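You operate a simulated robot arm through the tools that you are given. There is no shell and no other tool. Be economical: measure what you need, move in short steps, check, and stop when the job is done.

You are at the controls of a simulated robot arm. One attempt, no reset.

Task
Scan the film in the scanner, then park, switch off and lock the scanner.
Fine: unlock it before you switch it on; press Start once and Park once; leave the other buttons, dials and switches alone.

The check looks at the end state, three seconds after you hand in, the way a careful person would. Anything else that was tipped, shoved, dropped, spilled or broken makes it a failure.

Robot
A 7-joint arm with a two-finger parallel gripper, fixed in place. Base frame: the origin is at the foot of the arm, x ahead of it, y to its left, z up. Lengths are in cm, angles in rad, forces in N, time in s.
With the tool pointing down near the work surface it reaches from about 24 to 68 cm from the base axis. Its first joint turns from -1.152 to 1.152 rad. Payload 2.4 kg.
The tool frame sits at the grasp point between the pads (the TCP): z along the fingers, y along the line on which they close. The tips reach 3 cm beyond it. The gripper opens to 9.4 cm. The fingers are 2.8 cm wide and 1 cm thick; the gripper's body (5 by 9.6 cm) begins 5.5 cm behind the TCP.
Orientation is that of the tool frame in the base frame, as a unit quaternion [x, y, z, w]. With the fingers straight down and closing along the base's y, the tool's x points along the base's -x, its y along +y and its z along -z.

Tools
- The arm moves only by the tool nudge_tool. Its argument "series" is a list of rows, each a list of 6 numbers: the shift along the tool's x, y, z in units of 40 mm (1.0 is 40 mm), then the turn, a rotation vector about the tool's x, y, z in units of 8 degrees (1.0 is 8 degrees). In form: [[dx, dy, dz, rx, ry, rz], ...]. A call has 1 to 10 rows; each row shifts and turns the commanded pose from where the row before left it, along the tool's axes as they then stand. "gripper" is the opening in per cent of the stroke, from 0 (shut) to 100 (fully open), set as the call begins (left out, the last holds). A call with a number of a shift or a turn outside -1 to 1 is refused whole. A row lasts 0.2 s, in which the tool goes at most 5 cm and 0.15 rad; a call with a longer step from one row to the next is refused whole, and so is a gripper value outside its range. Where a pose cannot be reached the arm comes as near as it can. A force on the tool above 40 N (or 10 N above the force at the start of the call, whichever is more), or a blocked arm, ends the call early, and 0.2 s more pass. Each finger travels about 15.3 cm/s and halts on what it meets, pressing with about 36 N; the grip force reading is that of the motor and also rises with nothing between the fingers. The clock runs only during rows and for 0.2 s after the last one: add rows that do not move to give the fingers time. It gives the time, the measured TCP pose, the force on the tool (base axes), the opening and the grip force at its end, in the units of the frame above (readings bear some noise).
- Cameras (640 x 400 px; columns grow to the right, rows downward): "scene" is fixed at [3.28, 46.53, 145.03]; the picture's right is [-0.81, -0.59, 0.00], its down [-0.30, 0.41, -0.86] and it looks along [0.51, -0.69, -0.51] (base axes); focal length 311 px, centre (320, 200). "wrist" rides on the gripper at [-3.7, 0, -5.8] in the tool frame; the picture's right is [0.00, -1.00, 0.00], its down [0.97, 0.00, -0.24] and it looks along [0.24, 0.00, 0.97] (tool axes); focal length 218 px, centre (320, 200). There is no depth. A picture from a camera that has moved, and an enlarged one, comes with that camera's place and axes in the base frame and with its lens.
- grab_frame(camera): a new picture of that camera. No time passes.
- close_up(camera, box): a new picture of the part [left, top, right, bottom] of that camera's present view, enlarged. No time passes.
- sign_off(): hands the job in; it is judged then, once.

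Work in short steps. Places have to be worked out from the pictures, the camera data and where the tool is seen: move nearer, look again, correct. Check each grasp and each placing, and mend what went wrong. You have 120 turns and 64 pictures in all, those below and enlarged ones among them. Open the gripper and draw the arm clear of the work before you hand the job in, unless the task says otherwise; then end with one line.

The tools are called after "Call:" as name(argument=value, ...) on one line, values as JSON. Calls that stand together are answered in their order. nudge_tool: Moves the arm, as the interface text tells. Its arguments: {"type":"object","properties":{"series":{"type":"array"},"gripper":{"type":"number"}},"required":["series"]} The other tools are called the same way: grab_frame (camera) takes a picture; close_up (camera, box) takes an enlarged picture of a part of a camera's view; sign_off () hands the job in.

At the start:

```text
clock: 0.0
tool_pos: [32.33, -23.2, 115.29]
tool_rot: [0.0, 1.0, 0.0, 0.0]
contact_force: [0.4, 0.4, -0.4]
opening: 9.41
finger_force: 0.1
```

scene: 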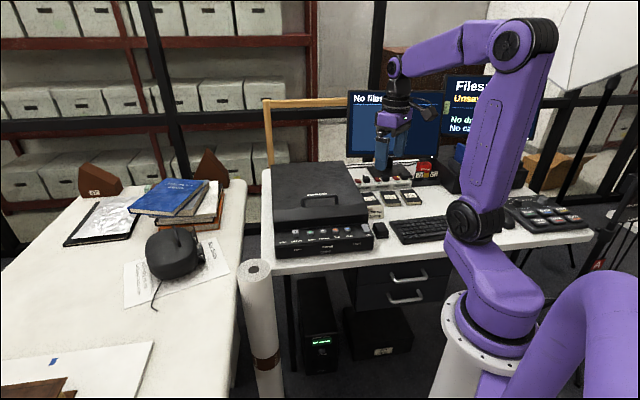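
wrist: 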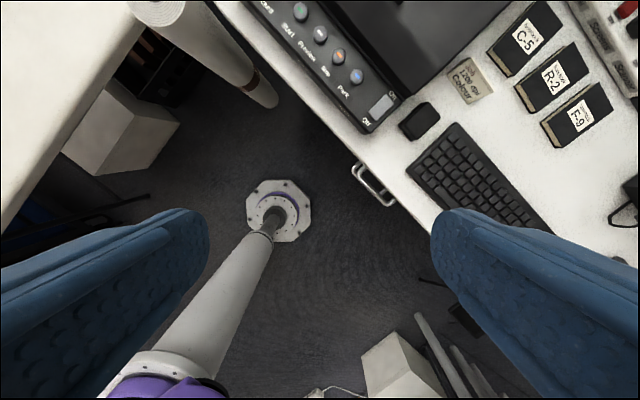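

The scanner sits on the desk with a row of buttons on its front panel. I'll zoom in on the scanner, the monitors and the wrist view to read the labels.

Call:
close_up(camera="scene", box=[260, 150, 400, 260])

Call:
close_up(camera="wrist", box=[220, 0, 500, 140])

Call:
close_up(camera="scene", box=[340, 60, 540, 220])

```text
3.64 times, centred on (330, 205) of scene
camera zoom: at [3.28, 46.53, 145.03], right [-0.81, -0.59, 0.0], down [-0.3, 0.41, -0.86], along [0.51, -0.69, -0.51], focal length 1131 px, centre (284, 182)
```

zoom: 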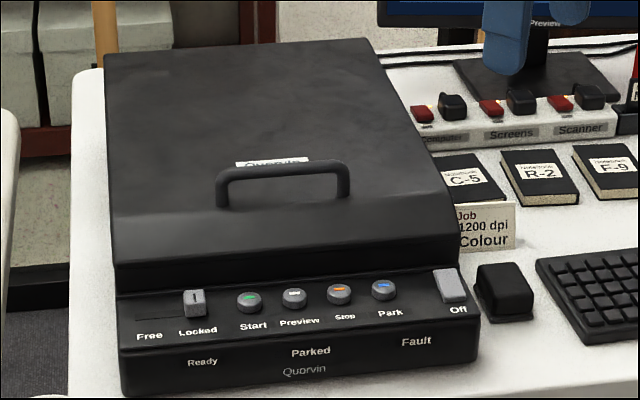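

```text
2.29 times, centred on (360, 70) of wrist
camera zoom: at [36.13, -23.32, 120.99], right [0.0, -1.0, 0.0], down [-0.97, 0.0, 0.24], along [-0.24, 0.0, -0.97], focal length 499 px, centre (229, 497)
```

zoom: 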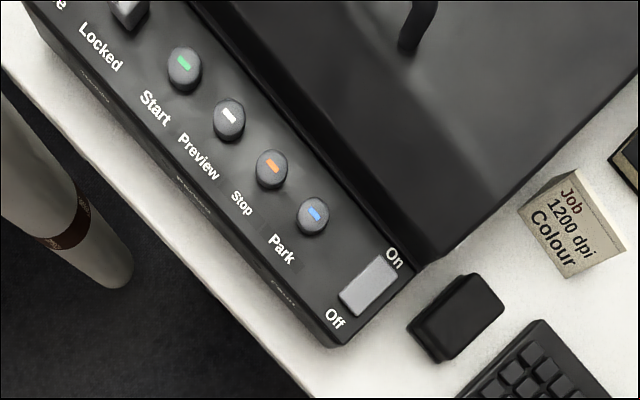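

```text
2.50 times, centred on (440, 140) of scene
camera zoom: at [3.28, 46.53, 145.03], right [-0.81, -0.59, 0.0], down [-0.3, 0.41, -0.86], along [0.51, -0.69, -0.51], focal length 777 px, centre (20, 350)
```

zoom: 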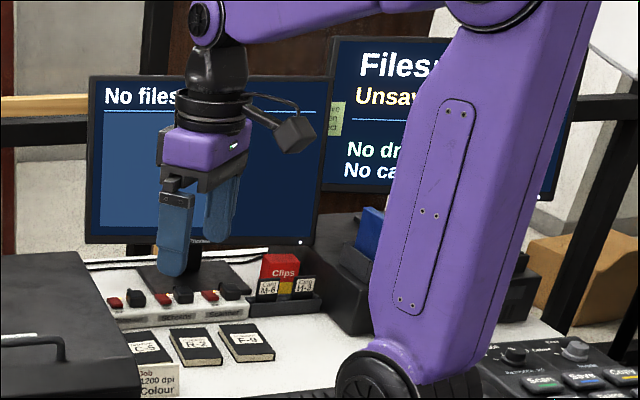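

The controls run from a lock slider (Free/Locked) through Start, Preview, Stop and Park to a power rocker. The row runs about (0.76, 0.65) in base axes, near z ≈ 82. I'll move above it and turn the tool so y lies along the row.

Call:
nudge_tool(series=[[-0.8, -0.05, 0.7, 0, 0, 0], [-0.8, -0.05, 0.7, 0, 0, 0], [-0.8, -0.05, 0.7, 0, 0, 0], [-0.8, -0.05, 0.7, 0, 0, 0], [0, 0, 0, 0, 0, 1], [0, 0, 0, 0, 0, 1], [0, 0, 0, 0, 0, 1], [0, 0, 0, 0, 0, 1], [0, 0, 0, 0, 0, 1], [0, 0, 0, 0, 0, 1]], gripper=0)

Call:
grab_frame(camera="wrist")

```text
clock: 2.2
tool_pos: [45.07, -24.02, 104.11]
tool_rot: [0.408, 0.913, 0.0, 0.0]
contact_force: [0.5, -0.2, -1.5]
opening: 0.0
finger_force: 33.0
```

```text
58 pictures are left
camera wrist: at [47.68, -26.86, 109.84], right [-0.75, -0.67, 0.0], down [-0.65, 0.72, 0.24], along [-0.16, 0.18, -0.97], focal length 218 px, centre (320, 200)
```

wrist: 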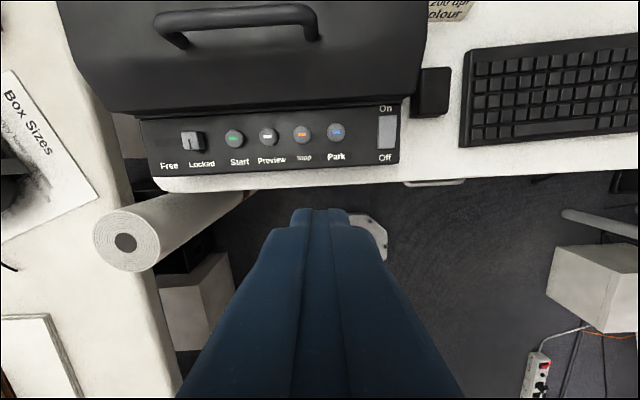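

The row direction is closer to (0.70, 0.71), so I'll trim the yaw by about -4°. The lock knob is near (59.9, -16.8). I'll hover above it with the gripper half open and look again.

Call:
nudge_tool(series=[[0, 0, 0, 0, 0, -0.45], [-0.27, 0.77, 0.5, 0, 0, 0], [-0.27, 0.77, 0.5, 0, 0, 0], [-0.27, 0.77, 0.5, 0, 0, 0], [-0.27, 0.77, 0.5, 0, 0, 0], [-0.27, 0.77, 0.3, 0, 0, 0], [0, 0, 0, 0, 0, 0]], gripper=45)

Call:
grab_frame(camera="wrist")

Call:
close_up(camera="scene", box=[260, 150, 400, 260])

```text
clock: 3.8
tool_pos: [59.92, -16.66, 94.81]
tool_rot: [0.378, 0.926, 0.0, 0.0]
contact_force: [-0.2, -0.7, 0.4]
opening: 4.24
finger_force: 0.1
```

```text
57 pictures are left
camera wrist: at [62.6, -19.34, 100.37], right [-0.7, -0.71, 0.0], down [-0.69, 0.68, 0.24], along [-0.17, 0.17, -0.97], focal length 218 px, centre (320, 200)
```

wrist: 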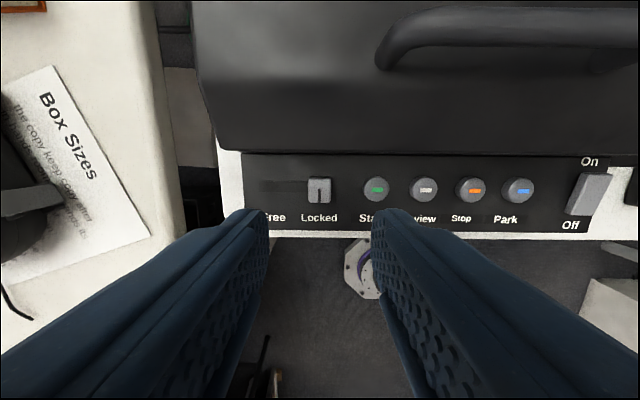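

```text
3.64 times, centred on (330, 205) of scene
camera zoom: at [3.28, 46.53, 145.03], right [-0.81, -0.59, 0.0], down [-0.3, 0.41, -0.86], along [0.51, -0.69, -0.51], focal length 1131 px, centre (284, 182)
```

zoom: 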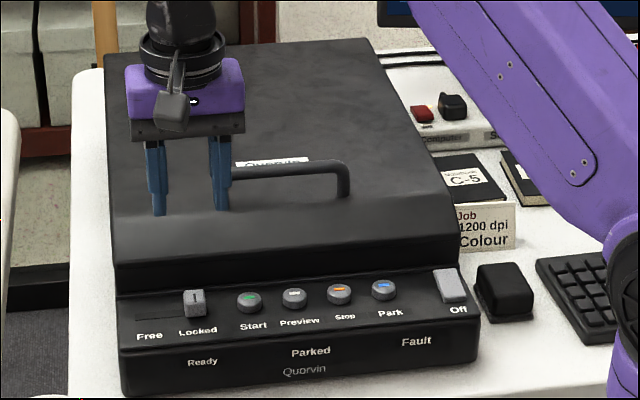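

The knob is now centred between the fingers and the row is parallel to the picture. I'll narrow the opening to about 3.4 cm to stay clear of Start, then descend partway and check the height.

Call:
nudge_tool(series=[[0, 0, 0, 0, 0, 0], [0, 0, 0.6, 0, 0, 0], [0, 0, 0.6, 0, 0, 0], [0, 0, 0.4, 0, 0, 0], [0, 0, 0, 0, 0, 0]], gripper=36)

Call:
grab_frame(camera="wrist")

Call:
close_up(camera="scene", box=[270, 180, 390, 255])

```text
clock: 5.0
tool_pos: [59.77, -16.85, 88.44]
tool_rot: [0.378, 0.926, 0.0, 0.0]
contact_force: [0.6, 0.6, 0.1]
opening: 3.39
finger_force: 0.1
```

```text
55 pictures are left
camera wrist: at [62.47, -19.53, 94.1], right [-0.7, -0.71, 0.0], down [-0.69, 0.68, 0.24], along [-0.17, 0.17, -0.97], focal length 218 px, centre (320, 200)
```

wrist: 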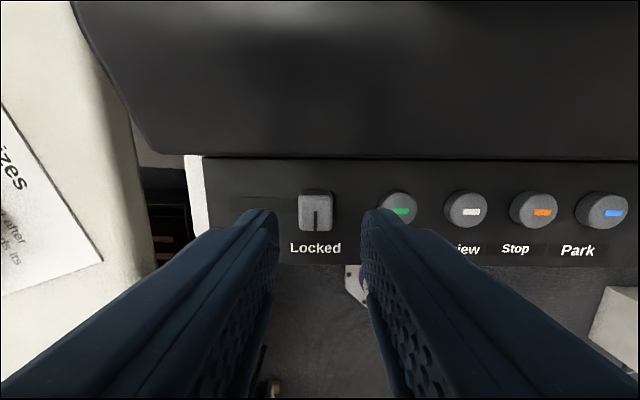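

```text
5.33 times, centred on (330, 218) of scene
camera zoom: at [3.28, 46.53, 145.03], right [-0.81, -0.59, 0.0], down [-0.3, 0.41, -0.86], along [0.51, -0.69, -0.51], focal length 1658 px, centre (267, 107)
```

zoom: 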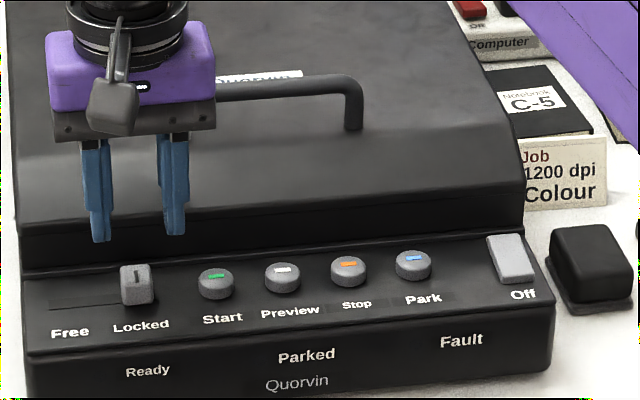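

The buttons' 68 px spacing puts their tops near z ≈ 81, and the knob is still centred between the fingers. I'll lower the tips to about z = 82 and check.

Call:
nudge_tool(series=[[0, 0.04, 0.4, 0, 0, 0], [0, 0, 0.3, 0, 0, 0], [0, 0, 0.15, 0, 0, 0], [0, 0, 0, 0, 0, 0]])

Call:
grab_frame(camera="wrist")

Call:
close_up(camera="scene", box=[270, 180, 390, 255])

```text
clock: 6.0
tool_pos: [59.82, -16.8, 85.11]
tool_rot: [0.378, 0.926, 0.0, 0.0]
contact_force: [-0.3, 0.5, 0.0]
opening: 3.35
finger_force: 0.1
```

```text
53 pictures are left
camera wrist: at [62.62, -19.47, 90.74], right [-0.7, -0.71, 0.0], down [-0.69, 0.68, 0.24], along [-0.17, 0.17, -0.97], focal length 218 px, centre (320, 200)
```

wrist: 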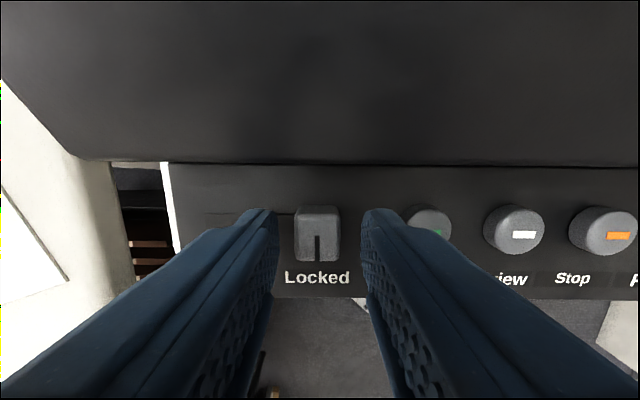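

```text
5.33 times, centred on (330, 218) of scene
camera zoom: at [3.28, 46.53, 145.03], right [-0.81, -0.59, 0.0], down [-0.3, 0.41, -0.86], along [0.51, -0.69, -0.51], focal length 1658 px, centre (267, 107)
```

zoom: 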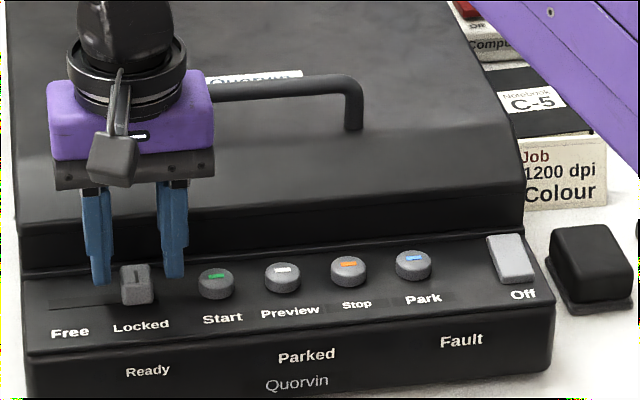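

The fingers straddle the knob with their tips near z 82.1, still slightly high. I'll go down about 1.6 cm more with the force limit as a guard.

Call:
nudge_tool(series=[[0.08, 0.03, 0.15, 0, 0, 0], [0, 0, 0.15, 0, 0, 0], [0, 0, 0.1, 0, 0, 0], [0, 0, 0, 0, 0, 0]])

Call:
close_up(camera="scene", box=[270, 180, 390, 255])

```text
clock: 7.0
tool_pos: [59.86, -16.47, 83.49]
tool_rot: [0.378, 0.926, 0.001, 0.001]
contact_force: [-5.7, 2.1, 13.9]
opening: 3.39
finger_force: 0.1
```

```text
5.33 times, centred on (330, 218) of scene
camera zoom: at [3.24, 46.54, 145.02], right [-0.81, -0.59, 0.0], down [-0.3, 0.41, -0.86], along [0.51, -0.69, -0.51], focal length 1658 px, centre (267, 107)
```

zoom: 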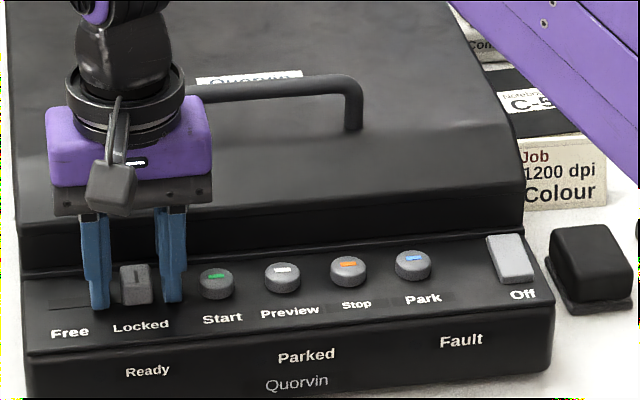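

The tips touch the panel at about z 80.5, with 14 N on them. I'll lift 0.4 cm and push the knob toward Free with the right-hand finger, moving +y along the tool.

Call:
nudge_tool(series=[[0, 0, -0.1, 0, 0, 0], [0, 0.2, 0, 0, 0, 0], [0, 0.25, 0, 0, 0, 0], [0, 0.25, 0, 0, 0, 0], [0, 0.2, 0, 0, 0, 0], [0, 0.1, 0, 0, 0, 0], [0, 0, 0, 0, 0, 0]])

Call:
close_up(camera="scene", box=[270, 180, 390, 255])

Call:
grab_frame(camera="wrist")

```text
clock: 8.6
tool_pos: [62.53, -13.44, 84.01]
tool_rot: [0.378, 0.926, 0.001, 0.0]
contact_force: [-0.1, 0.6, 0.1]
opening: 3.39
finger_force: 0.0
```

```text
5.33 times, centred on (330, 218) of scene
camera zoom: at [3.28, 46.53, 145.03], right [-0.81, -0.59, 0.0], down [-0.3, 0.41, -0.86], along [0.51, -0.69, -0.51], focal length 1658 px, centre (267, 107)
```

zoom: 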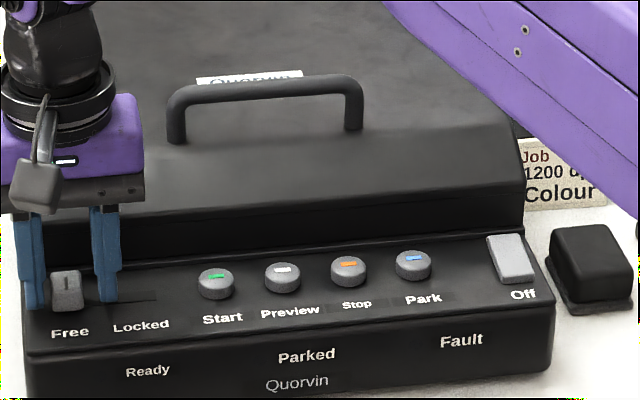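

```text
49 pictures are left
camera wrist: at [65.28, -16.14, 89.73], right [-0.7, -0.71, 0.0], down [-0.69, 0.68, 0.24], along [-0.17, 0.17, -0.97], focal length 218 px, centre (320, 200)
```

wrist: 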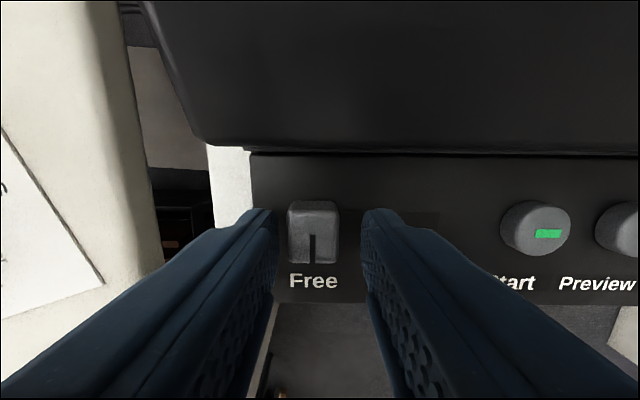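

The knob clicked over to Free. I'll lift, close the fingers and move along the row to hover over the power rocker near (42.6, -34.1).

Call:
nudge_tool(series=[[0, 0, -1, 0, 0, 0], [0, -0.2, -0.9, 0, 0, 0], [0, -1, 0, 0, 0, 0], [0, -1, 0, 0, 0, 0], [0, -1, 0, 0, 0, 0], [0, -1, 0, 0, 0, 0], [0, -1, 0, 0, 0, 0], [0, -1, 0, 0, 0, 0], [0, -1, 0, 0, 0, 0], [0, 0, 0.5, 0, 0, 0]], gripper=0)

Call:
grab_frame(camera="wrist")

Call:
close_up(camera="scene", box=[270, 180, 390, 255])

```text
clock: 10.8
tool_pos: [42.56, -34.16, 89.49]
tool_rot: [0.378, 0.926, 0.0, 0.0]
contact_force: [-1.1, 0.1, -0.6]
opening: 0.0
finger_force: 32.5
```

```text
48 pictures are left
camera wrist: at [45.26, -36.85, 95.16], right [-0.7, -0.71, 0.0], down [-0.69, 0.68, 0.24], along [-0.17, 0.17, -0.97], focal length 218 px, centre (320, 200)
```

wrist: 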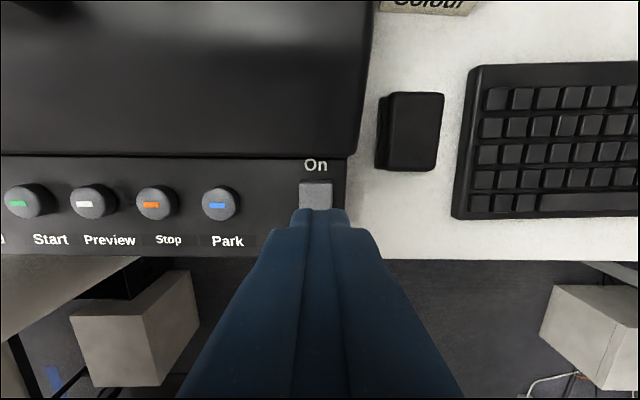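

```text
5.33 times, centred on (330, 218) of scene
camera zoom: at [3.28, 46.53, 145.03], right [-0.81, -0.59, 0.0], down [-0.3, 0.41, -0.86], along [0.51, -0.69, -0.51], focal length 1658 px, centre (267, 107)
```

zoom: 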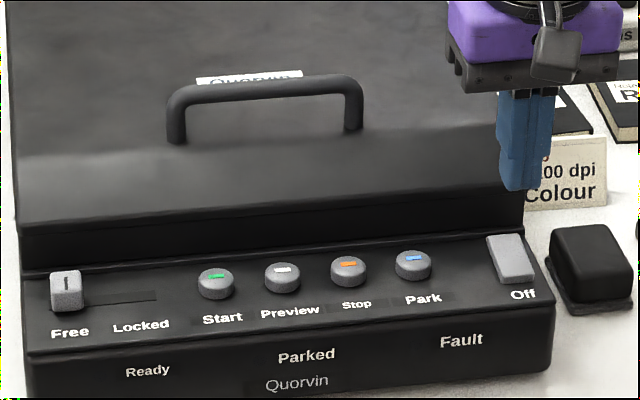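

The tip is centred on the rocker sideways, and the On end is toward the lid. I'll shift 1 cm toward On, descend to just above it, and check the lid clearance.

Call:
nudge_tool(series=[[-0.25, 0, 0, 0, 0, 0], [0, 0, 0.5, 0, 0, 0], [0, 0, 0.3, 0, 0, 0], [0, 0, 0.1, 0, 0, 0], [0, 0, 0, 0, 0, 0]])

Call:
close_up(camera="scene", box=[270, 180, 390, 255])

Call:
grab_frame(camera="wrist")

```text
clock: 12.0
tool_pos: [43.16, -34.78, 86.01]
tool_rot: [0.379, 0.926, 0.0, 0.0]
contact_force: [-0.3, 1.1, 0.4]
opening: 0.03
finger_force: 32.9
```

```text
5.33 times, centred on (330, 218) of scene
camera zoom: at [3.28, 46.53, 145.03], right [-0.81, -0.59, 0.0], down [-0.3, 0.41, -0.86], along [0.51, -0.69, -0.51], focal length 1658 px, centre (267, 107)
```

zoom: 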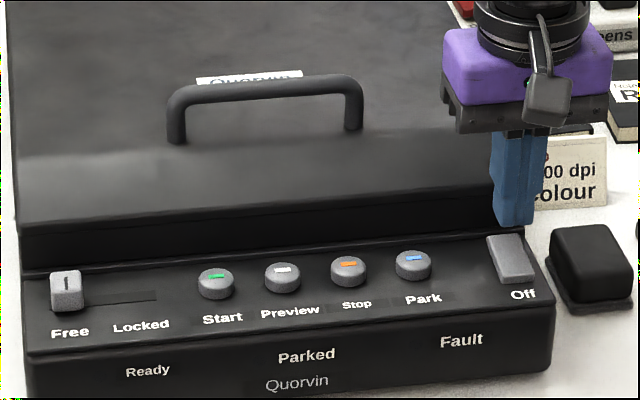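

```text
45 pictures are left
camera wrist: at [45.85, -37.54, 91.73], right [-0.7, -0.71, 0.0], down [-0.69, 0.68, 0.24], along [-0.17, 0.17, -0.97], focal length 218 px, centre (320, 200)
```

wrist: 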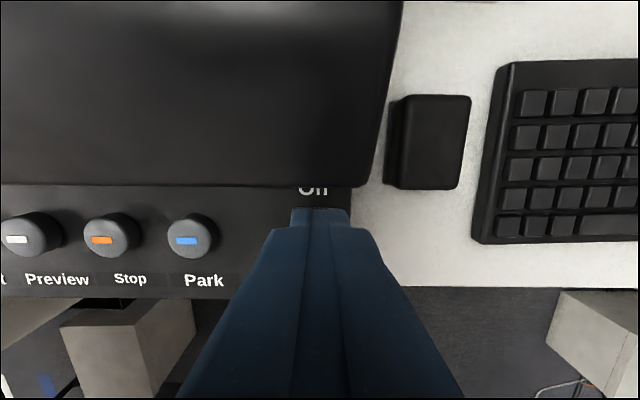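

The tip is at z ≈ 83, over the On end, with about 0.6 cm to the lid. I'll press down in small steps.

Call:
nudge_tool(series=[[0, 0, 0.1, 0, 0, 0], [0, 0, 0.1, 0, 0, 0], [0, 0, 0.06, 0, 0, 0], [0, 0, 0.06, 0, 0, 0]])

Call:
close_up(camera="scene", box=[270, 180, 390, 255])

```text
clock: 13.0
tool_pos: [42.98, -34.82, 84.65]
tool_rot: [0.378, 0.926, 0.0, 0.001]
contact_force: [0.6, 0.5, 0.4]
opening: 0.01
finger_force: 33.0
```

```text
5.33 times, centred on (330, 218) of scene
camera zoom: at [3.28, 46.53, 145.03], right [-0.81, -0.59, 0.0], down [-0.3, 0.41, -0.86], along [0.51, -0.69, -0.51], focal length 1658 px, centre (267, 107)
```

zoom: 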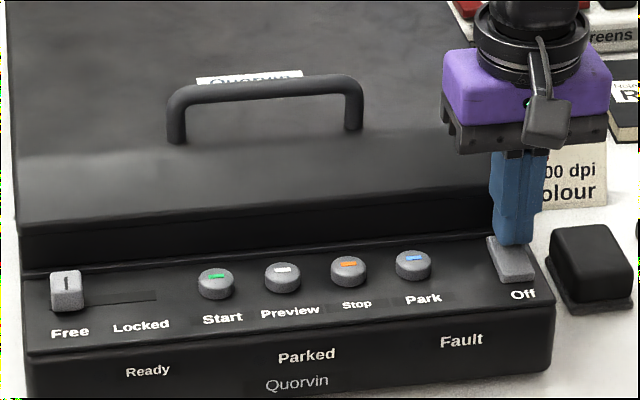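

No contact yet, so I'll keep pressing in small steps.

Call:
nudge_tool(series=[[0, 0, 0.05, 0, 0, 0], [0, 0, 0.05, 0, 0, 0], [0, 0, 0.05, 0, 0, 0]])

Call:
close_up(camera="scene", box=[270, 180, 390, 255])

```text
clock: 13.7
tool_pos: [43.04, -34.82, 84.53]
tool_rot: [0.378, 0.926, -0.001, 0.001]
contact_force: [-1.5, 0.9, 6.7]
opening: 0.0
finger_force: 32.7
stopped in row 3: the force on the tool passed its limit (the readings are from after the stop); the commanded pose is now the measured one
```

```text
5.33 times, centred on (330, 218) of scene
camera zoom: at [3.27, 46.54, 145.03], right [-0.81, -0.59, 0.0], down [-0.3, 0.41, -0.86], along [0.51, -0.69, -0.51], focal length 1658 px, centre (267, 107)
```

zoom: 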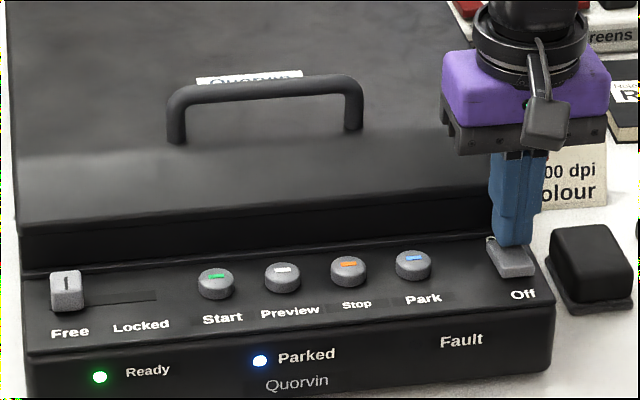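

The power is on, with the Ready and Parked lamps lit. I'll lift and move over Start at about (56.3, -20.2).

Call:
nudge_tool(series=[[0, 0, -1, 0, 0, 0], [0.04, 0.988, 0, 0, 0, 0], [0.04, 0.988, 0, 0, 0, 0], [0.04, 0.988, 0, 0, 0, 0], [0.04, 0.988, 0, 0, 0, 0], [0.04, 0.988, 0, 0, 0, 0], [0, 0, 0, 0, 0, 0]])

Call:
grab_frame(camera="wrist")

Call:
close_up(camera="scene", box=[270, 180, 390, 255])

```text
clock: 15.3
tool_pos: [56.33, -19.93, 88.57]
tool_rot: [0.377, 0.926, 0.001, 0.0]
contact_force: [-0.5, -0.1, 1.0]
opening: 0.0
finger_force: 32.9
```

```text
42 pictures are left
camera wrist: at [58.96, -22.75, 94.22], right [-0.7, -0.71, 0.0], down [-0.69, 0.68, 0.24], along [-0.17, 0.17, -0.97], focal length 218 px, centre (320, 200)
```

wrist: 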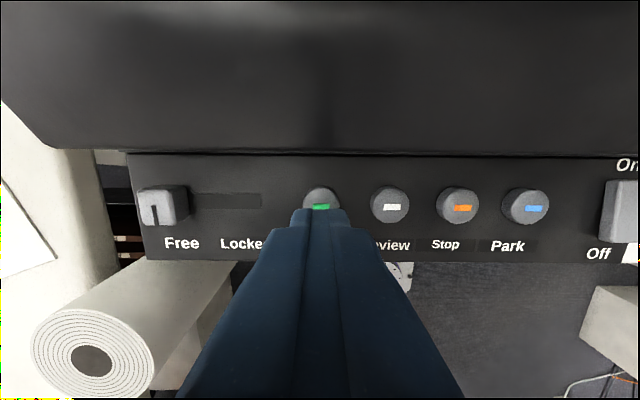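

```text
5.33 times, centred on (330, 218) of scene
camera zoom: at [3.28, 46.53, 145.03], right [-0.81, -0.59, 0.0], down [-0.3, 0.41, -0.86], along [0.51, -0.69, -0.51], focal length 1658 px, centre (267, 107)
```

zoom: 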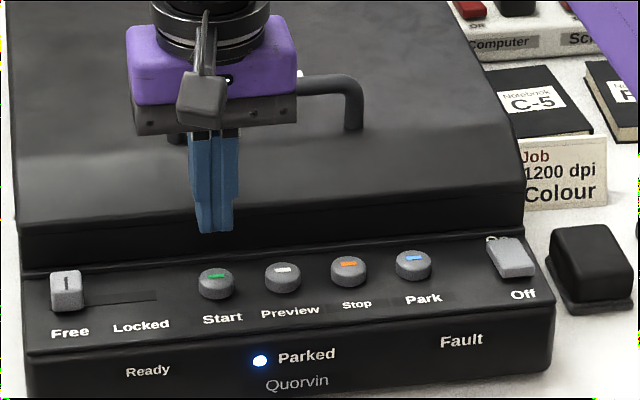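

I'm centred on Start, but the Ready lamp is dark. It may blink while the scanner warms up, so I'll wait and watch it.

Call:
nudge_tool(series=[[0, 0, 0, 0, 0, 0], [0, 0, 0, 0, 0, 0]])

Call:
close_up(camera="scene", box=[270, 180, 390, 255])

Call:
nudge_tool(series=[[0, 0, 0, 0, 0, 0], [0, 0, 0, 0, 0, 0], [0, 0, 0, 0, 0, 0], [0, 0, 0, 0, 0, 0], [0, 0, 0, 0, 0, 0], [0, 0, 0, 0, 0, 0], [0, 0, 0, 0, 0, 0], [0, 0, 0, 0, 0, 0], [0, 0, 0, 0, 0, 0], [0, 0, 0, 0, 0, 0]])

Call:
grab_frame(camera="scene")

```text
clock: 15.9
tool_pos: [56.2, -20.11, 88.56]
tool_rot: [0.378, 0.926, 0.0, 0.0]
contact_force: [-0.6, 0.0, 0.2]
opening: 0.0
finger_force: 33.0
```

```text
5.33 times, centred on (330, 218) of scene
camera zoom: at [3.28, 46.53, 145.03], right [-0.81, -0.59, 0.0], down [-0.3, 0.41, -0.86], along [0.51, -0.69, -0.51], focal length 1658 px, centre (267, 107)
```

zoom: 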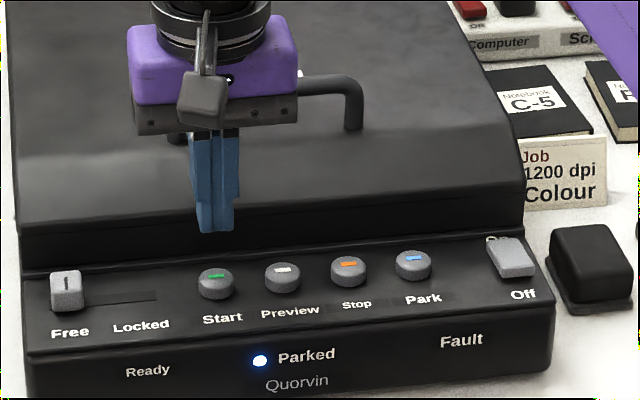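

```text
clock: 18.1
tool_pos: [56.2, -20.14, 88.55]
tool_rot: [0.378, 0.926, 0.001, 0.0]
contact_force: [0.1, 0.4, 0.5]
opening: 0.0
finger_force: 33.2
```

```text
39 pictures are left
```

scene: 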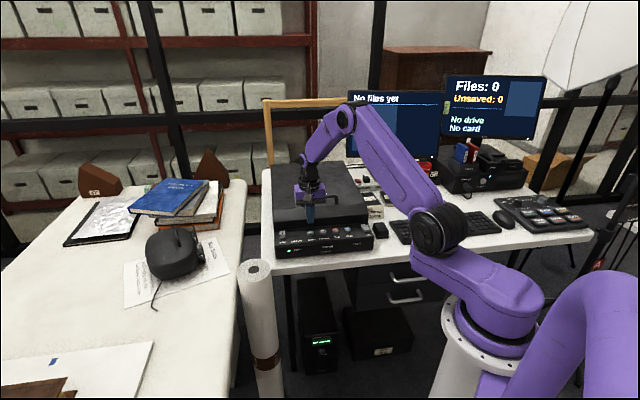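

Ready looks lit again, so it is probably blinking during warm-up. I'll wait longer and sample it until it stays steady.

Call:
nudge_tool(series=[[0, 0, 0, 0, 0, 0], [0, 0, 0, 0, 0, 0], [0, 0, 0, 0, 0, 0], [0, 0, 0, 0, 0, 0], [0, 0, 0, 0, 0, 0], [0, 0, 0, 0, 0, 0], [0, 0, 0, 0, 0, 0], [0, 0, 0, 0, 0, 0], [0, 0, 0, 0, 0, 0], [0, 0, 0, 0, 0, 0]])

Call:
nudge_tool(series=[[0, 0, 0, 0, 0, 0], [0, 0, 0, 0, 0, 0], [0, 0, 0, 0, 0, 0], [0, 0, 0, 0, 0, 0], [0, 0, 0, 0, 0, 0], [0, 0, 0, 0, 0, 0], [0, 0, 0, 0, 0, 0], [0, 0, 0, 0, 0, 0], [0, 0, 0, 0, 0, 0], [0, 0, 0, 0, 0, 0]])

Call:
close_up(camera="scene", box=[270, 220, 390, 255])

Call:
nudge_tool(series=[[0, 0, 0, 0, 0, 0]])

Call:
close_up(camera="scene", box=[270, 220, 390, 255])

Call:
nudge_tool(series=[[0, 0, 0, 0, 0, 0], [0, 0, 0, 0, 0, 0]])

Call:
close_up(camera="scene", box=[270, 220, 390, 255])

```text
clock: 20.3
tool_pos: [56.27, -20.13, 88.51]
tool_rot: [0.378, 0.926, 0.0, 0.001]
contact_force: [0.0, 0.0, 0.3]
opening: 0.0
finger_force: 33.0
```

```text
clock: 22.5
tool_pos: [56.15, -20.16, 88.46]
tool_rot: [0.378, 0.926, 0.001, 0.001]
contact_force: [0.0, -0.1, -0.8]
opening: 0.0
finger_force: 33.0
```

```text
5.33 times, centred on (330, 238) of scene
camera zoom: at [3.28, 46.53, 145.03], right [-0.81, -0.59, 0.0], down [-0.3, 0.41, -0.86], along [0.51, -0.69, -0.51], focal length 1658 px, centre (267, 0)
```

zoom: 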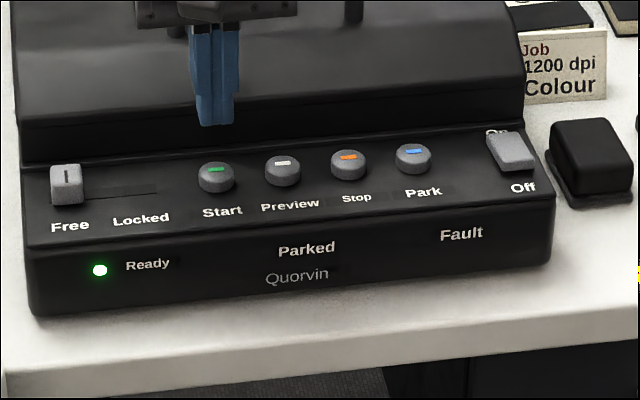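

```text
clock: 22.9
tool_pos: [56.17, -20.16, 88.56]
tool_rot: [0.377, 0.926, 0.0, 0.0]
contact_force: [-0.1, -0.3, 0.3]
opening: 0.0
finger_force: 33.8
```

```text
5.33 times, centred on (330, 238) of scene
camera zoom: at [3.28, 46.53, 145.03], right [-0.81, -0.59, 0.0], down [-0.3, 0.41, -0.86], along [0.51, -0.69, -0.51], focal length 1658 px, centre (267, 0)
```

zoom: 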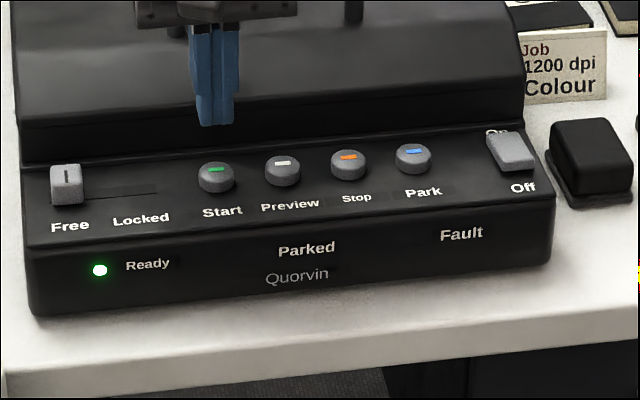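

```text
clock: 23.5
tool_pos: [56.18, -20.03, 88.49]
tool_rot: [0.377, 0.926, 0.0, 0.001]
contact_force: [-0.4, -1.2, 0.3]
opening: 0.0
finger_force: 32.9
```

```text
5.33 times, centred on (330, 238) of scene
camera zoom: at [3.28, 46.53, 145.03], right [-0.81, -0.59, 0.0], down [-0.3, 0.41, -0.86], along [0.51, -0.69, -0.51], focal length 1658 px, centre (267, 0)
```

zoom: 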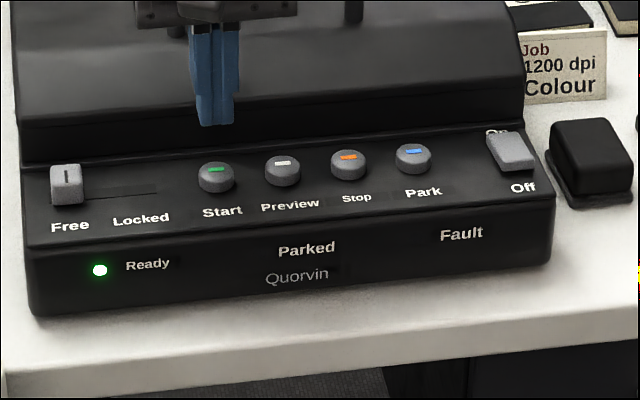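

Ready is now steady and Parked is off, so the scanner is homed. I'll press Start once by descending slowly.

Call:
nudge_tool(series=[[0, 0, 0.5, 0, 0, 0], [0, 0, 0.3, 0, 0, 0], [0, 0, 0.08, 0, 0, 0], [0, 0, 0.06, 0, 0, 0], [0, 0, 0.06, 0, 0, 0]])

Call:
close_up(camera="scene", box=[270, 180, 390, 255])

```text
clock: 24.7
tool_pos: [56.32, -20.17, 84.41]
tool_rot: [0.378, 0.926, 0.0, 0.0]
contact_force: [-0.3, -0.2, 1.8]
opening: 0.0
finger_force: 32.3
```

```text
5.33 times, centred on (330, 218) of scene
camera zoom: at [3.28, 46.53, 145.03], right [-0.81, -0.59, 0.0], down [-0.3, 0.41, -0.86], along [0.51, -0.69, -0.51], focal length 1658 px, centre (267, 107)
```

zoom: 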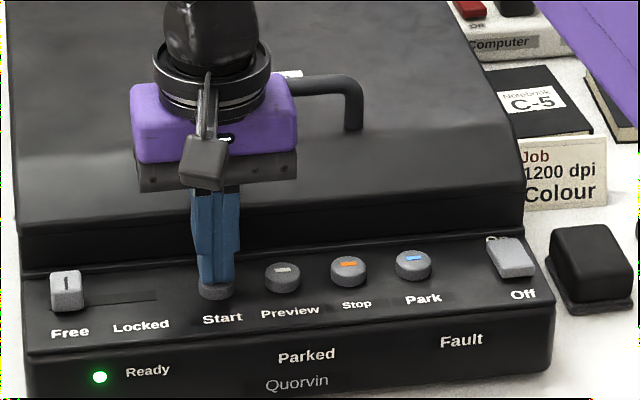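

The tip is just at the button, and Ready is still steady. I'll press a little further.

Call:
nudge_tool(series=[[0, 0, 0.05, 0, 0, 0], [0, 0, 0.05, 0, 0, 0]])

Call:
close_up(camera="scene", box=[270, 180, 390, 255])

```text
clock: 25.3
tool_pos: [56.33, -20.18, 84.13]
tool_rot: [0.378, 0.926, 0.0, 0.001]
contact_force: [-2.2, 0.0, 5.0]
opening: 0.0
finger_force: 32.8
```

```text
5.33 times, centred on (330, 218) of scene
camera zoom: at [3.27, 46.53, 145.03], right [-0.81, -0.59, 0.0], down [-0.3, 0.41, -0.86], along [0.51, -0.69, -0.51], focal length 1658 px, centre (267, 107)
```

zoom: 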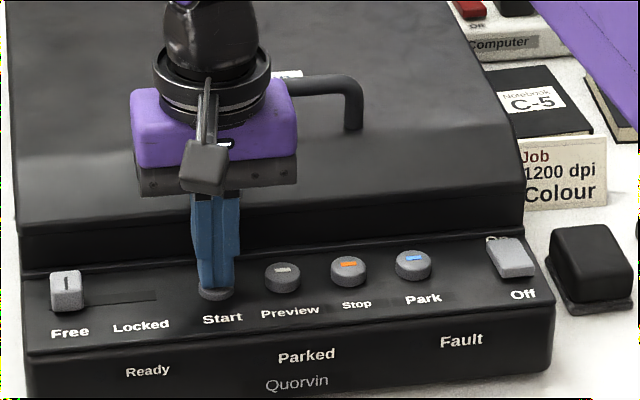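

Ready went out at 5 N, so the press registered. I'll lift clear, move to hover over Park and check the state.

Call:
nudge_tool(series=[[0, 0, -0.4, 0, 0, 0], [0, 0, -0.6, 0, 0, 0], [0, -0.8, 0, 0, 0, 0], [0, -0.8, 0, 0, 0, 0], [0, -0.8, 0, 0, 0, 0], [0, -0.84, 0, 0, 0, 0], [0, 0, 0, 0, 0, 0]])

Call:
grab_frame(camera="scene")

Call:
grab_frame(camera="wrist")

```text
clock: 26.9
tool_pos: [46.92, -29.73, 88.06]
tool_rot: [0.378, 0.926, 0.0, 0.001]
contact_force: [0.3, -0.6, 0.3]
opening: 0.01
finger_force: 33.1
```

```text
33 pictures are left
```

scene: 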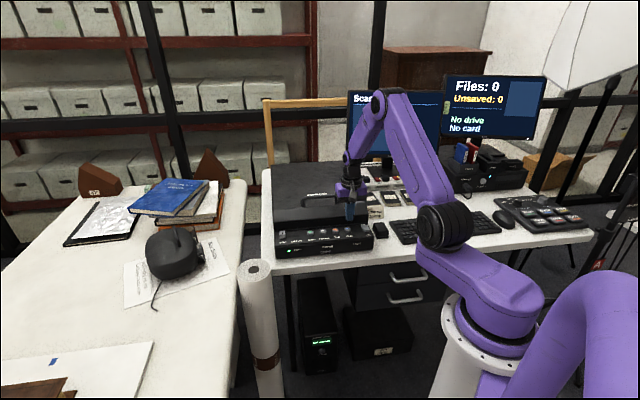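

```text
32 pictures are left
camera wrist: at [49.67, -32.44, 93.7], right [-0.7, -0.71, 0.0], down [-0.69, 0.68, 0.24], along [-0.17, 0.17, -0.97], focal length 218 px, centre (320, 200)
```

wrist: 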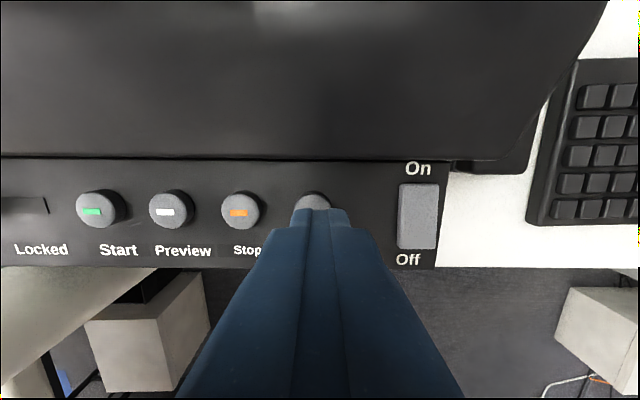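

The monitor now shows a "Scan..." message, so I'll wait for it to finish. The Park button sits about 0.4 cm toward +y, so I'll trim that as well.

Call:
nudge_tool(series=[[0, 0.1, 0, 0, 0, 0], [0, 0, 0, 0, 0, 0], [0, 0, 0, 0, 0, 0], [0, 0, 0, 0, 0, 0], [0, 0, 0, 0, 0, 0], [0, 0, 0, 0, 0, 0], [0, 0, 0, 0, 0, 0], [0, 0, 0, 0, 0, 0], [0, 0, 0, 0, 0, 0], [0, 0, 0, 0, 0, 0]])

Call:
nudge_tool(series=[[0, 0, 0, 0, 0, 0], [0, 0, 0, 0, 0, 0], [0, 0, 0, 0, 0, 0], [0, 0, 0, 0, 0, 0], [0, 0, 0, 0, 0, 0], [0, 0, 0, 0, 0, 0], [0, 0, 0, 0, 0, 0], [0, 0, 0, 0, 0, 0], [0, 0, 0, 0, 0, 0], [0, 0, 0, 0, 0, 0]])

Call:
close_up(camera="scene", box=[270, 70, 550, 260])

```text
clock: 29.1
tool_pos: [47.28, -29.34, 88.0]
tool_rot: [0.378, 0.926, 0.0, 0.0]
contact_force: [0.4, 0.8, 0.8]
opening: 0.0
finger_force: 33.2
```

```text
clock: 31.3
tool_pos: [47.24, -29.31, 88.0]
tool_rot: [0.378, 0.926, 0.0, 0.0]
contact_force: [-0.3, 0.1, -0.6]
opening: 0.0
finger_force: 32.8
```

```text
2.11 times, centred on (410, 165) of scene
camera zoom: at [3.28, 46.53, 145.03], right [-0.81, -0.59, 0.0], down [-0.3, 0.41, -0.86], along [0.51, -0.69, -0.51], focal length 655 px, centre (130, 274)
```

zoom: 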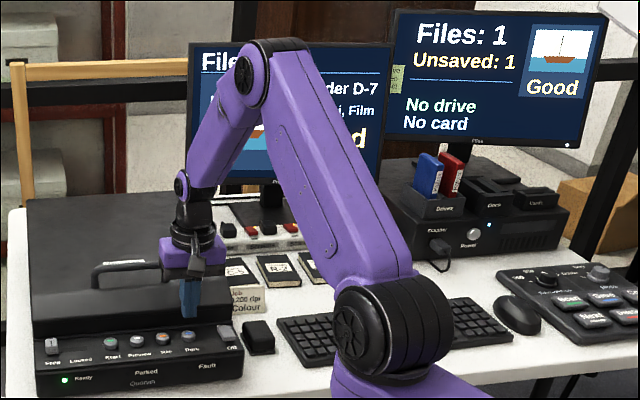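

The scan finished: Files 1, marked "Good", with Ready lit. Now I'll press Park once, to the same depth as Start.

Call:
nudge_tool(series=[[0, 0, 0.5, 0, 0, 0], [0, 0, 0.3, 0, 0, 0], [0, 0, 0.1, 0, 0, 0], [0, 0, 0.05, 0, 0, 0]])

Call:
close_up(camera="scene", box=[270, 180, 390, 255])

```text
clock: 32.3
tool_pos: [47.59, -29.34, 84.29]
tool_rot: [0.379, 0.926, 0.0, 0.0]
contact_force: [-2.0, 1.4, 2.1]
opening: 0.0
finger_force: 33.5
```

```text
5.33 times, centred on (330, 218) of scene
camera zoom: at [3.27, 46.53, 145.03], right [-0.81, -0.59, 0.0], down [-0.3, 0.41, -0.86], along [0.51, -0.69, -0.51], focal length 1658 px, centre (267, 107)
```

zoom: 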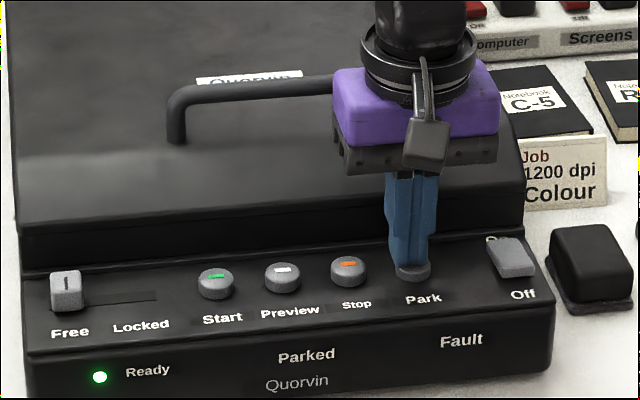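

The tip is in contact but Park hasn't registered. I'll press a little more.

Call:
nudge_tool(series=[[0, 0, 0.04, 0, 0, 0], [0, 0, 0.04, 0, 0, 0]])

Call:
close_up(camera="scene", box=[270, 180, 390, 255])

```text
clock: 32.9
tool_pos: [47.55, -29.23, 84.09]
tool_rot: [0.379, 0.925, -0.001, 0.001]
contact_force: [-3.0, -2.6, 5.8]
opening: 0.02
finger_force: 33.2
```

```text
5.33 times, centred on (330, 218) of scene
camera zoom: at [3.27, 46.53, 145.03], right [-0.81, -0.59, 0.0], down [-0.3, 0.41, -0.86], along [0.51, -0.69, -0.51], focal length 1658 px, centre (267, 107)
```

zoom: 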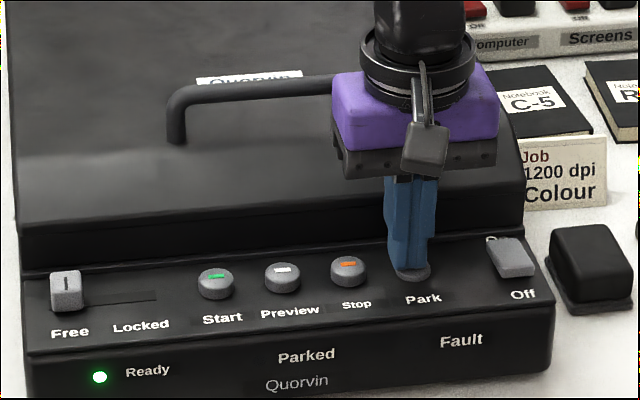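

The button looks nearly flush, but the lamp may be mid-blink. I'll hold still briefly and look before pressing harder.

Call:
nudge_tool(series=[[0, 0, 0, 0, 0, 0]])

Call:
close_up(camera="scene", box=[270, 180, 390, 255])

```text
clock: 33.3
tool_pos: [47.64, -29.17, 83.96]
tool_rot: [0.378, 0.926, -0.001, 0.001]
contact_force: [-1.2, -3.9, 6.0]
opening: 0.01
finger_force: 33.1
```

```text
5.33 times, centred on (330, 218) of scene
camera zoom: at [3.27, 46.53, 145.03], right [-0.81, -0.59, 0.0], down [-0.3, 0.41, -0.86], along [0.51, -0.69, -0.51], focal length 1658 px, centre (267, 107)
```

zoom: 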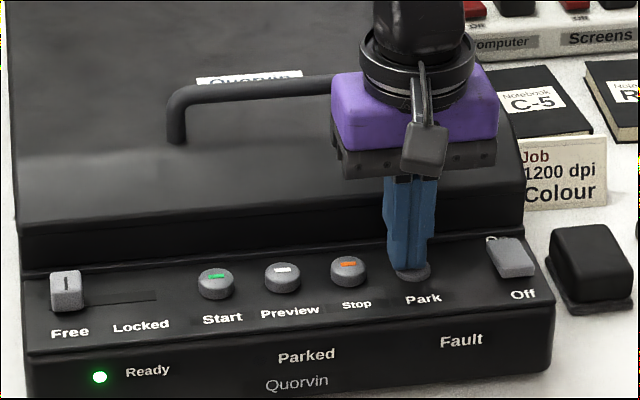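

Still ambiguous. Holding counts as the same single press, so I'll hold longer and check for the Parked lamp.

Call:
nudge_tool(series=[[0, 0, 0, 0, 0, 0], [0, 0, 0, 0, 0, 0], [0, 0, 0, 0, 0, 0], [0, 0, 0, 0, 0, 0], [0, 0, 0, 0, 0, 0], [0, 0, 0, 0, 0, 0], [0, 0, 0, 0, 0, 0], [0, 0, 0, 0, 0, 0], [0, 0, 0, 0, 0, 0]])

Call:
close_up(camera="scene", box=[270, 180, 390, 255])

```text
clock: 35.3
tool_pos: [47.45, -29.07, 83.91]
tool_rot: [0.379, 0.926, 0.0, 0.0]
contact_force: [0.8, 1.0, 6.5]
opening: 0.0
finger_force: 33.2
```

```text
5.33 times, centred on (330, 218) of scene
camera zoom: at [3.27, 46.54, 145.03], right [-0.81, -0.59, 0.0], down [-0.3, 0.41, -0.86], along [0.51, -0.69, -0.51], focal length 1658 px, centre (267, 107)
```

zoom: 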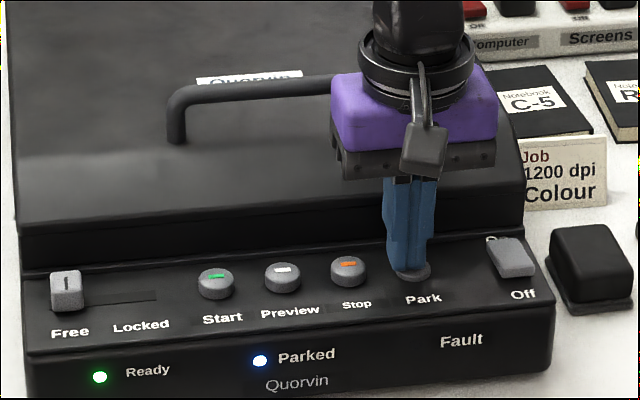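

The Parked lamp is lit with Ready. I'll lift and move over the Off end of the rocker, then check before pressing.

Call:
nudge_tool(series=[[0, 0, -0.4, 0, 0, 0], [0, 0, -0.7, 0, 0, 0], [0.26, -0.85, 0, 0, 0, 0], [0.27, -0.86, 0, 0, 0, 0], [0, 0, 0, 0, 0, 0]])

Call:
grab_frame(camera="wrist")

Call:
close_up(camera="scene", box=[270, 180, 390, 255])

```text
clock: 36.5
tool_pos: [41.06, -32.64, 88.34]
tool_rot: [0.377, 0.926, -0.001, 0.002]
contact_force: [-1.3, 0.8, 0.2]
opening: 0.0
finger_force: 32.8
```

```text
26 pictures are left
camera wrist: at [43.74, -35.38, 94.1], right [-0.7, -0.71, 0.0], down [-0.69, 0.68, 0.24], along [-0.17, 0.17, -0.97], focal length 218 px, centre (320, 200)
```

wrist: 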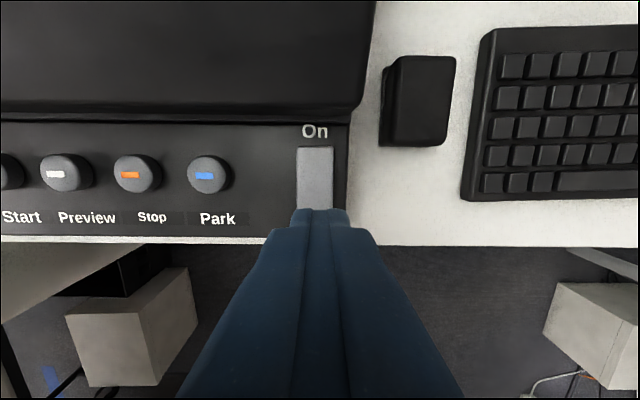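

```text
5.33 times, centred on (330, 218) of scene
camera zoom: at [3.28, 46.53, 145.03], right [-0.81, -0.59, 0.0], down [-0.3, 0.41, -0.86], along [0.51, -0.69, -0.51], focal length 1658 px, centre (267, 107)
```

zoom: 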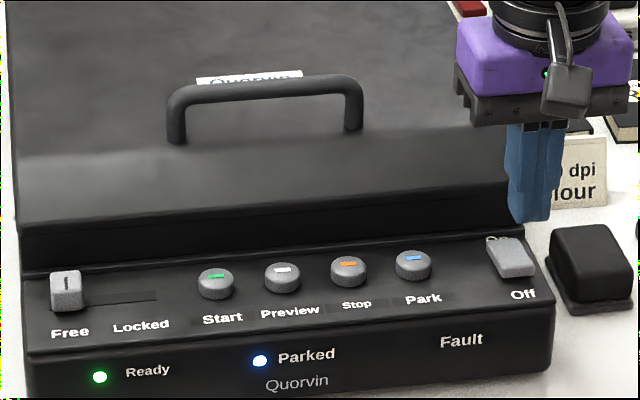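

I'm aligned over the Off end, and Ready and Parked are steady. Pressing Off now.

Call:
nudge_tool(series=[[0, 0.04, 0.5, 0, 0, 0], [0, 0, 0.35, 0, 0, 0], [0, 0, 0.08, 0, 0, 0], [0, 0, 0.06, 0, 0, 0], [0, 0, 0.06, 0, 0, 0]])

Call:
close_up(camera="scene", box=[270, 180, 390, 255])

```text
clock: 37.6
tool_pos: [41.14, -32.53, 84.52]
tool_rot: [0.378, 0.926, 0.0, 0.0]
contact_force: [-4.0, 3.9, 11.7]
opening: 0.02
finger_force: 33.2
stopped in row 5: the force on the tool passed its limit (the readings are from after the stop); the commanded pose is now the measured one
```

```text
5.33 times, centred on (330, 218) of scene
camera zoom: at [3.25, 46.55, 145.02], right [-0.81, -0.59, 0.0], down [-0.3, 0.41, -0.86], along [0.51, -0.69, -0.51], focal length 1658 px, centre (267, 107)
```

zoom: 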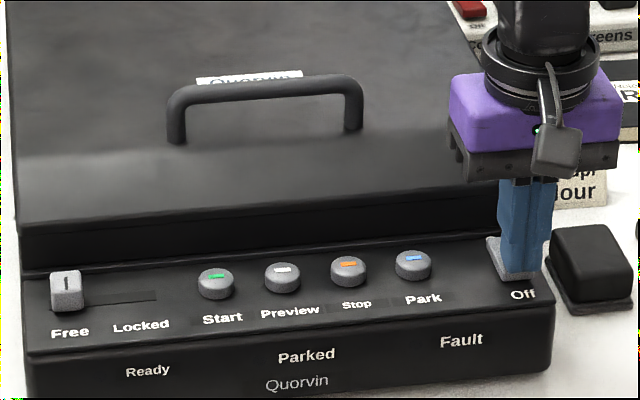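

Both lamps are out, so the power is off. I'll lift, reopen to 3.4 cm and go back over the knob at Free.

Call:
nudge_tool(series=[[0, 0, -0.8, 0, 0, 0], [0, 0, -0.8, 0, 0, 0], [-0.06, 0.896, 0, 0, 0, 0], [-0.06, 0.896, 0, 0, 0, 0], [-0.06, 0.896, 0, 0, 0, 0], [-0.06, 0.896, 0, 0, 0, 0], [-0.06, 0.896, 0, 0, 0, 0], [-0.06, 0.896, 0, 0, 0, 0], [-0.06, 0.896, 0, 0, 0, 0], [-0.06, 0.896, 0, 0, 0, 0]], gripper=36)

Call:
nudge_tool(series=[[0, 0, 0.6, 0, 0, 0], [0, 0, 0, 0, 0, 0]])

Call:
grab_frame(camera="wrist")

Call:
close_up(camera="scene", box=[270, 180, 390, 255])

```text
clock: 39.8
tool_pos: [62.98, -13.27, 90.92]
tool_rot: [0.377, 0.926, -0.002, 0.0]
contact_force: [0.0, -0.1, 0.1]
opening: 3.39
finger_force: 0.1
```

```text
clock: 40.4
tool_pos: [62.9, -13.57, 88.44]
tool_rot: [0.378, 0.926, 0.0, 0.001]
contact_force: [0.2, 1.0, 0.1]
opening: 3.39
finger_force: 0.0
```

```text
23 pictures are left
camera wrist: at [65.52, -16.08, 94.07], right [-0.7, -0.71, 0.0], down [-0.69, 0.68, 0.24], along [-0.17, 0.17, -0.97], focal length 218 px, centre (320, 200)
```

wrist: 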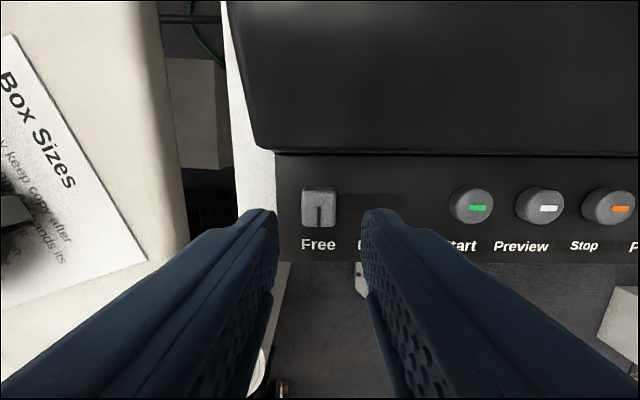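

```text
5.33 times, centred on (330, 218) of scene
camera zoom: at [3.28, 46.53, 145.03], right [-0.81, -0.59, 0.0], down [-0.3, 0.41, -0.86], along [0.51, -0.69, -0.51], focal length 1658 px, centre (267, 107)
```

zoom: 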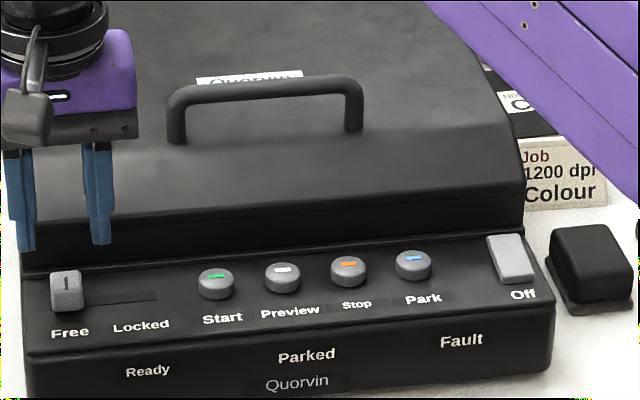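

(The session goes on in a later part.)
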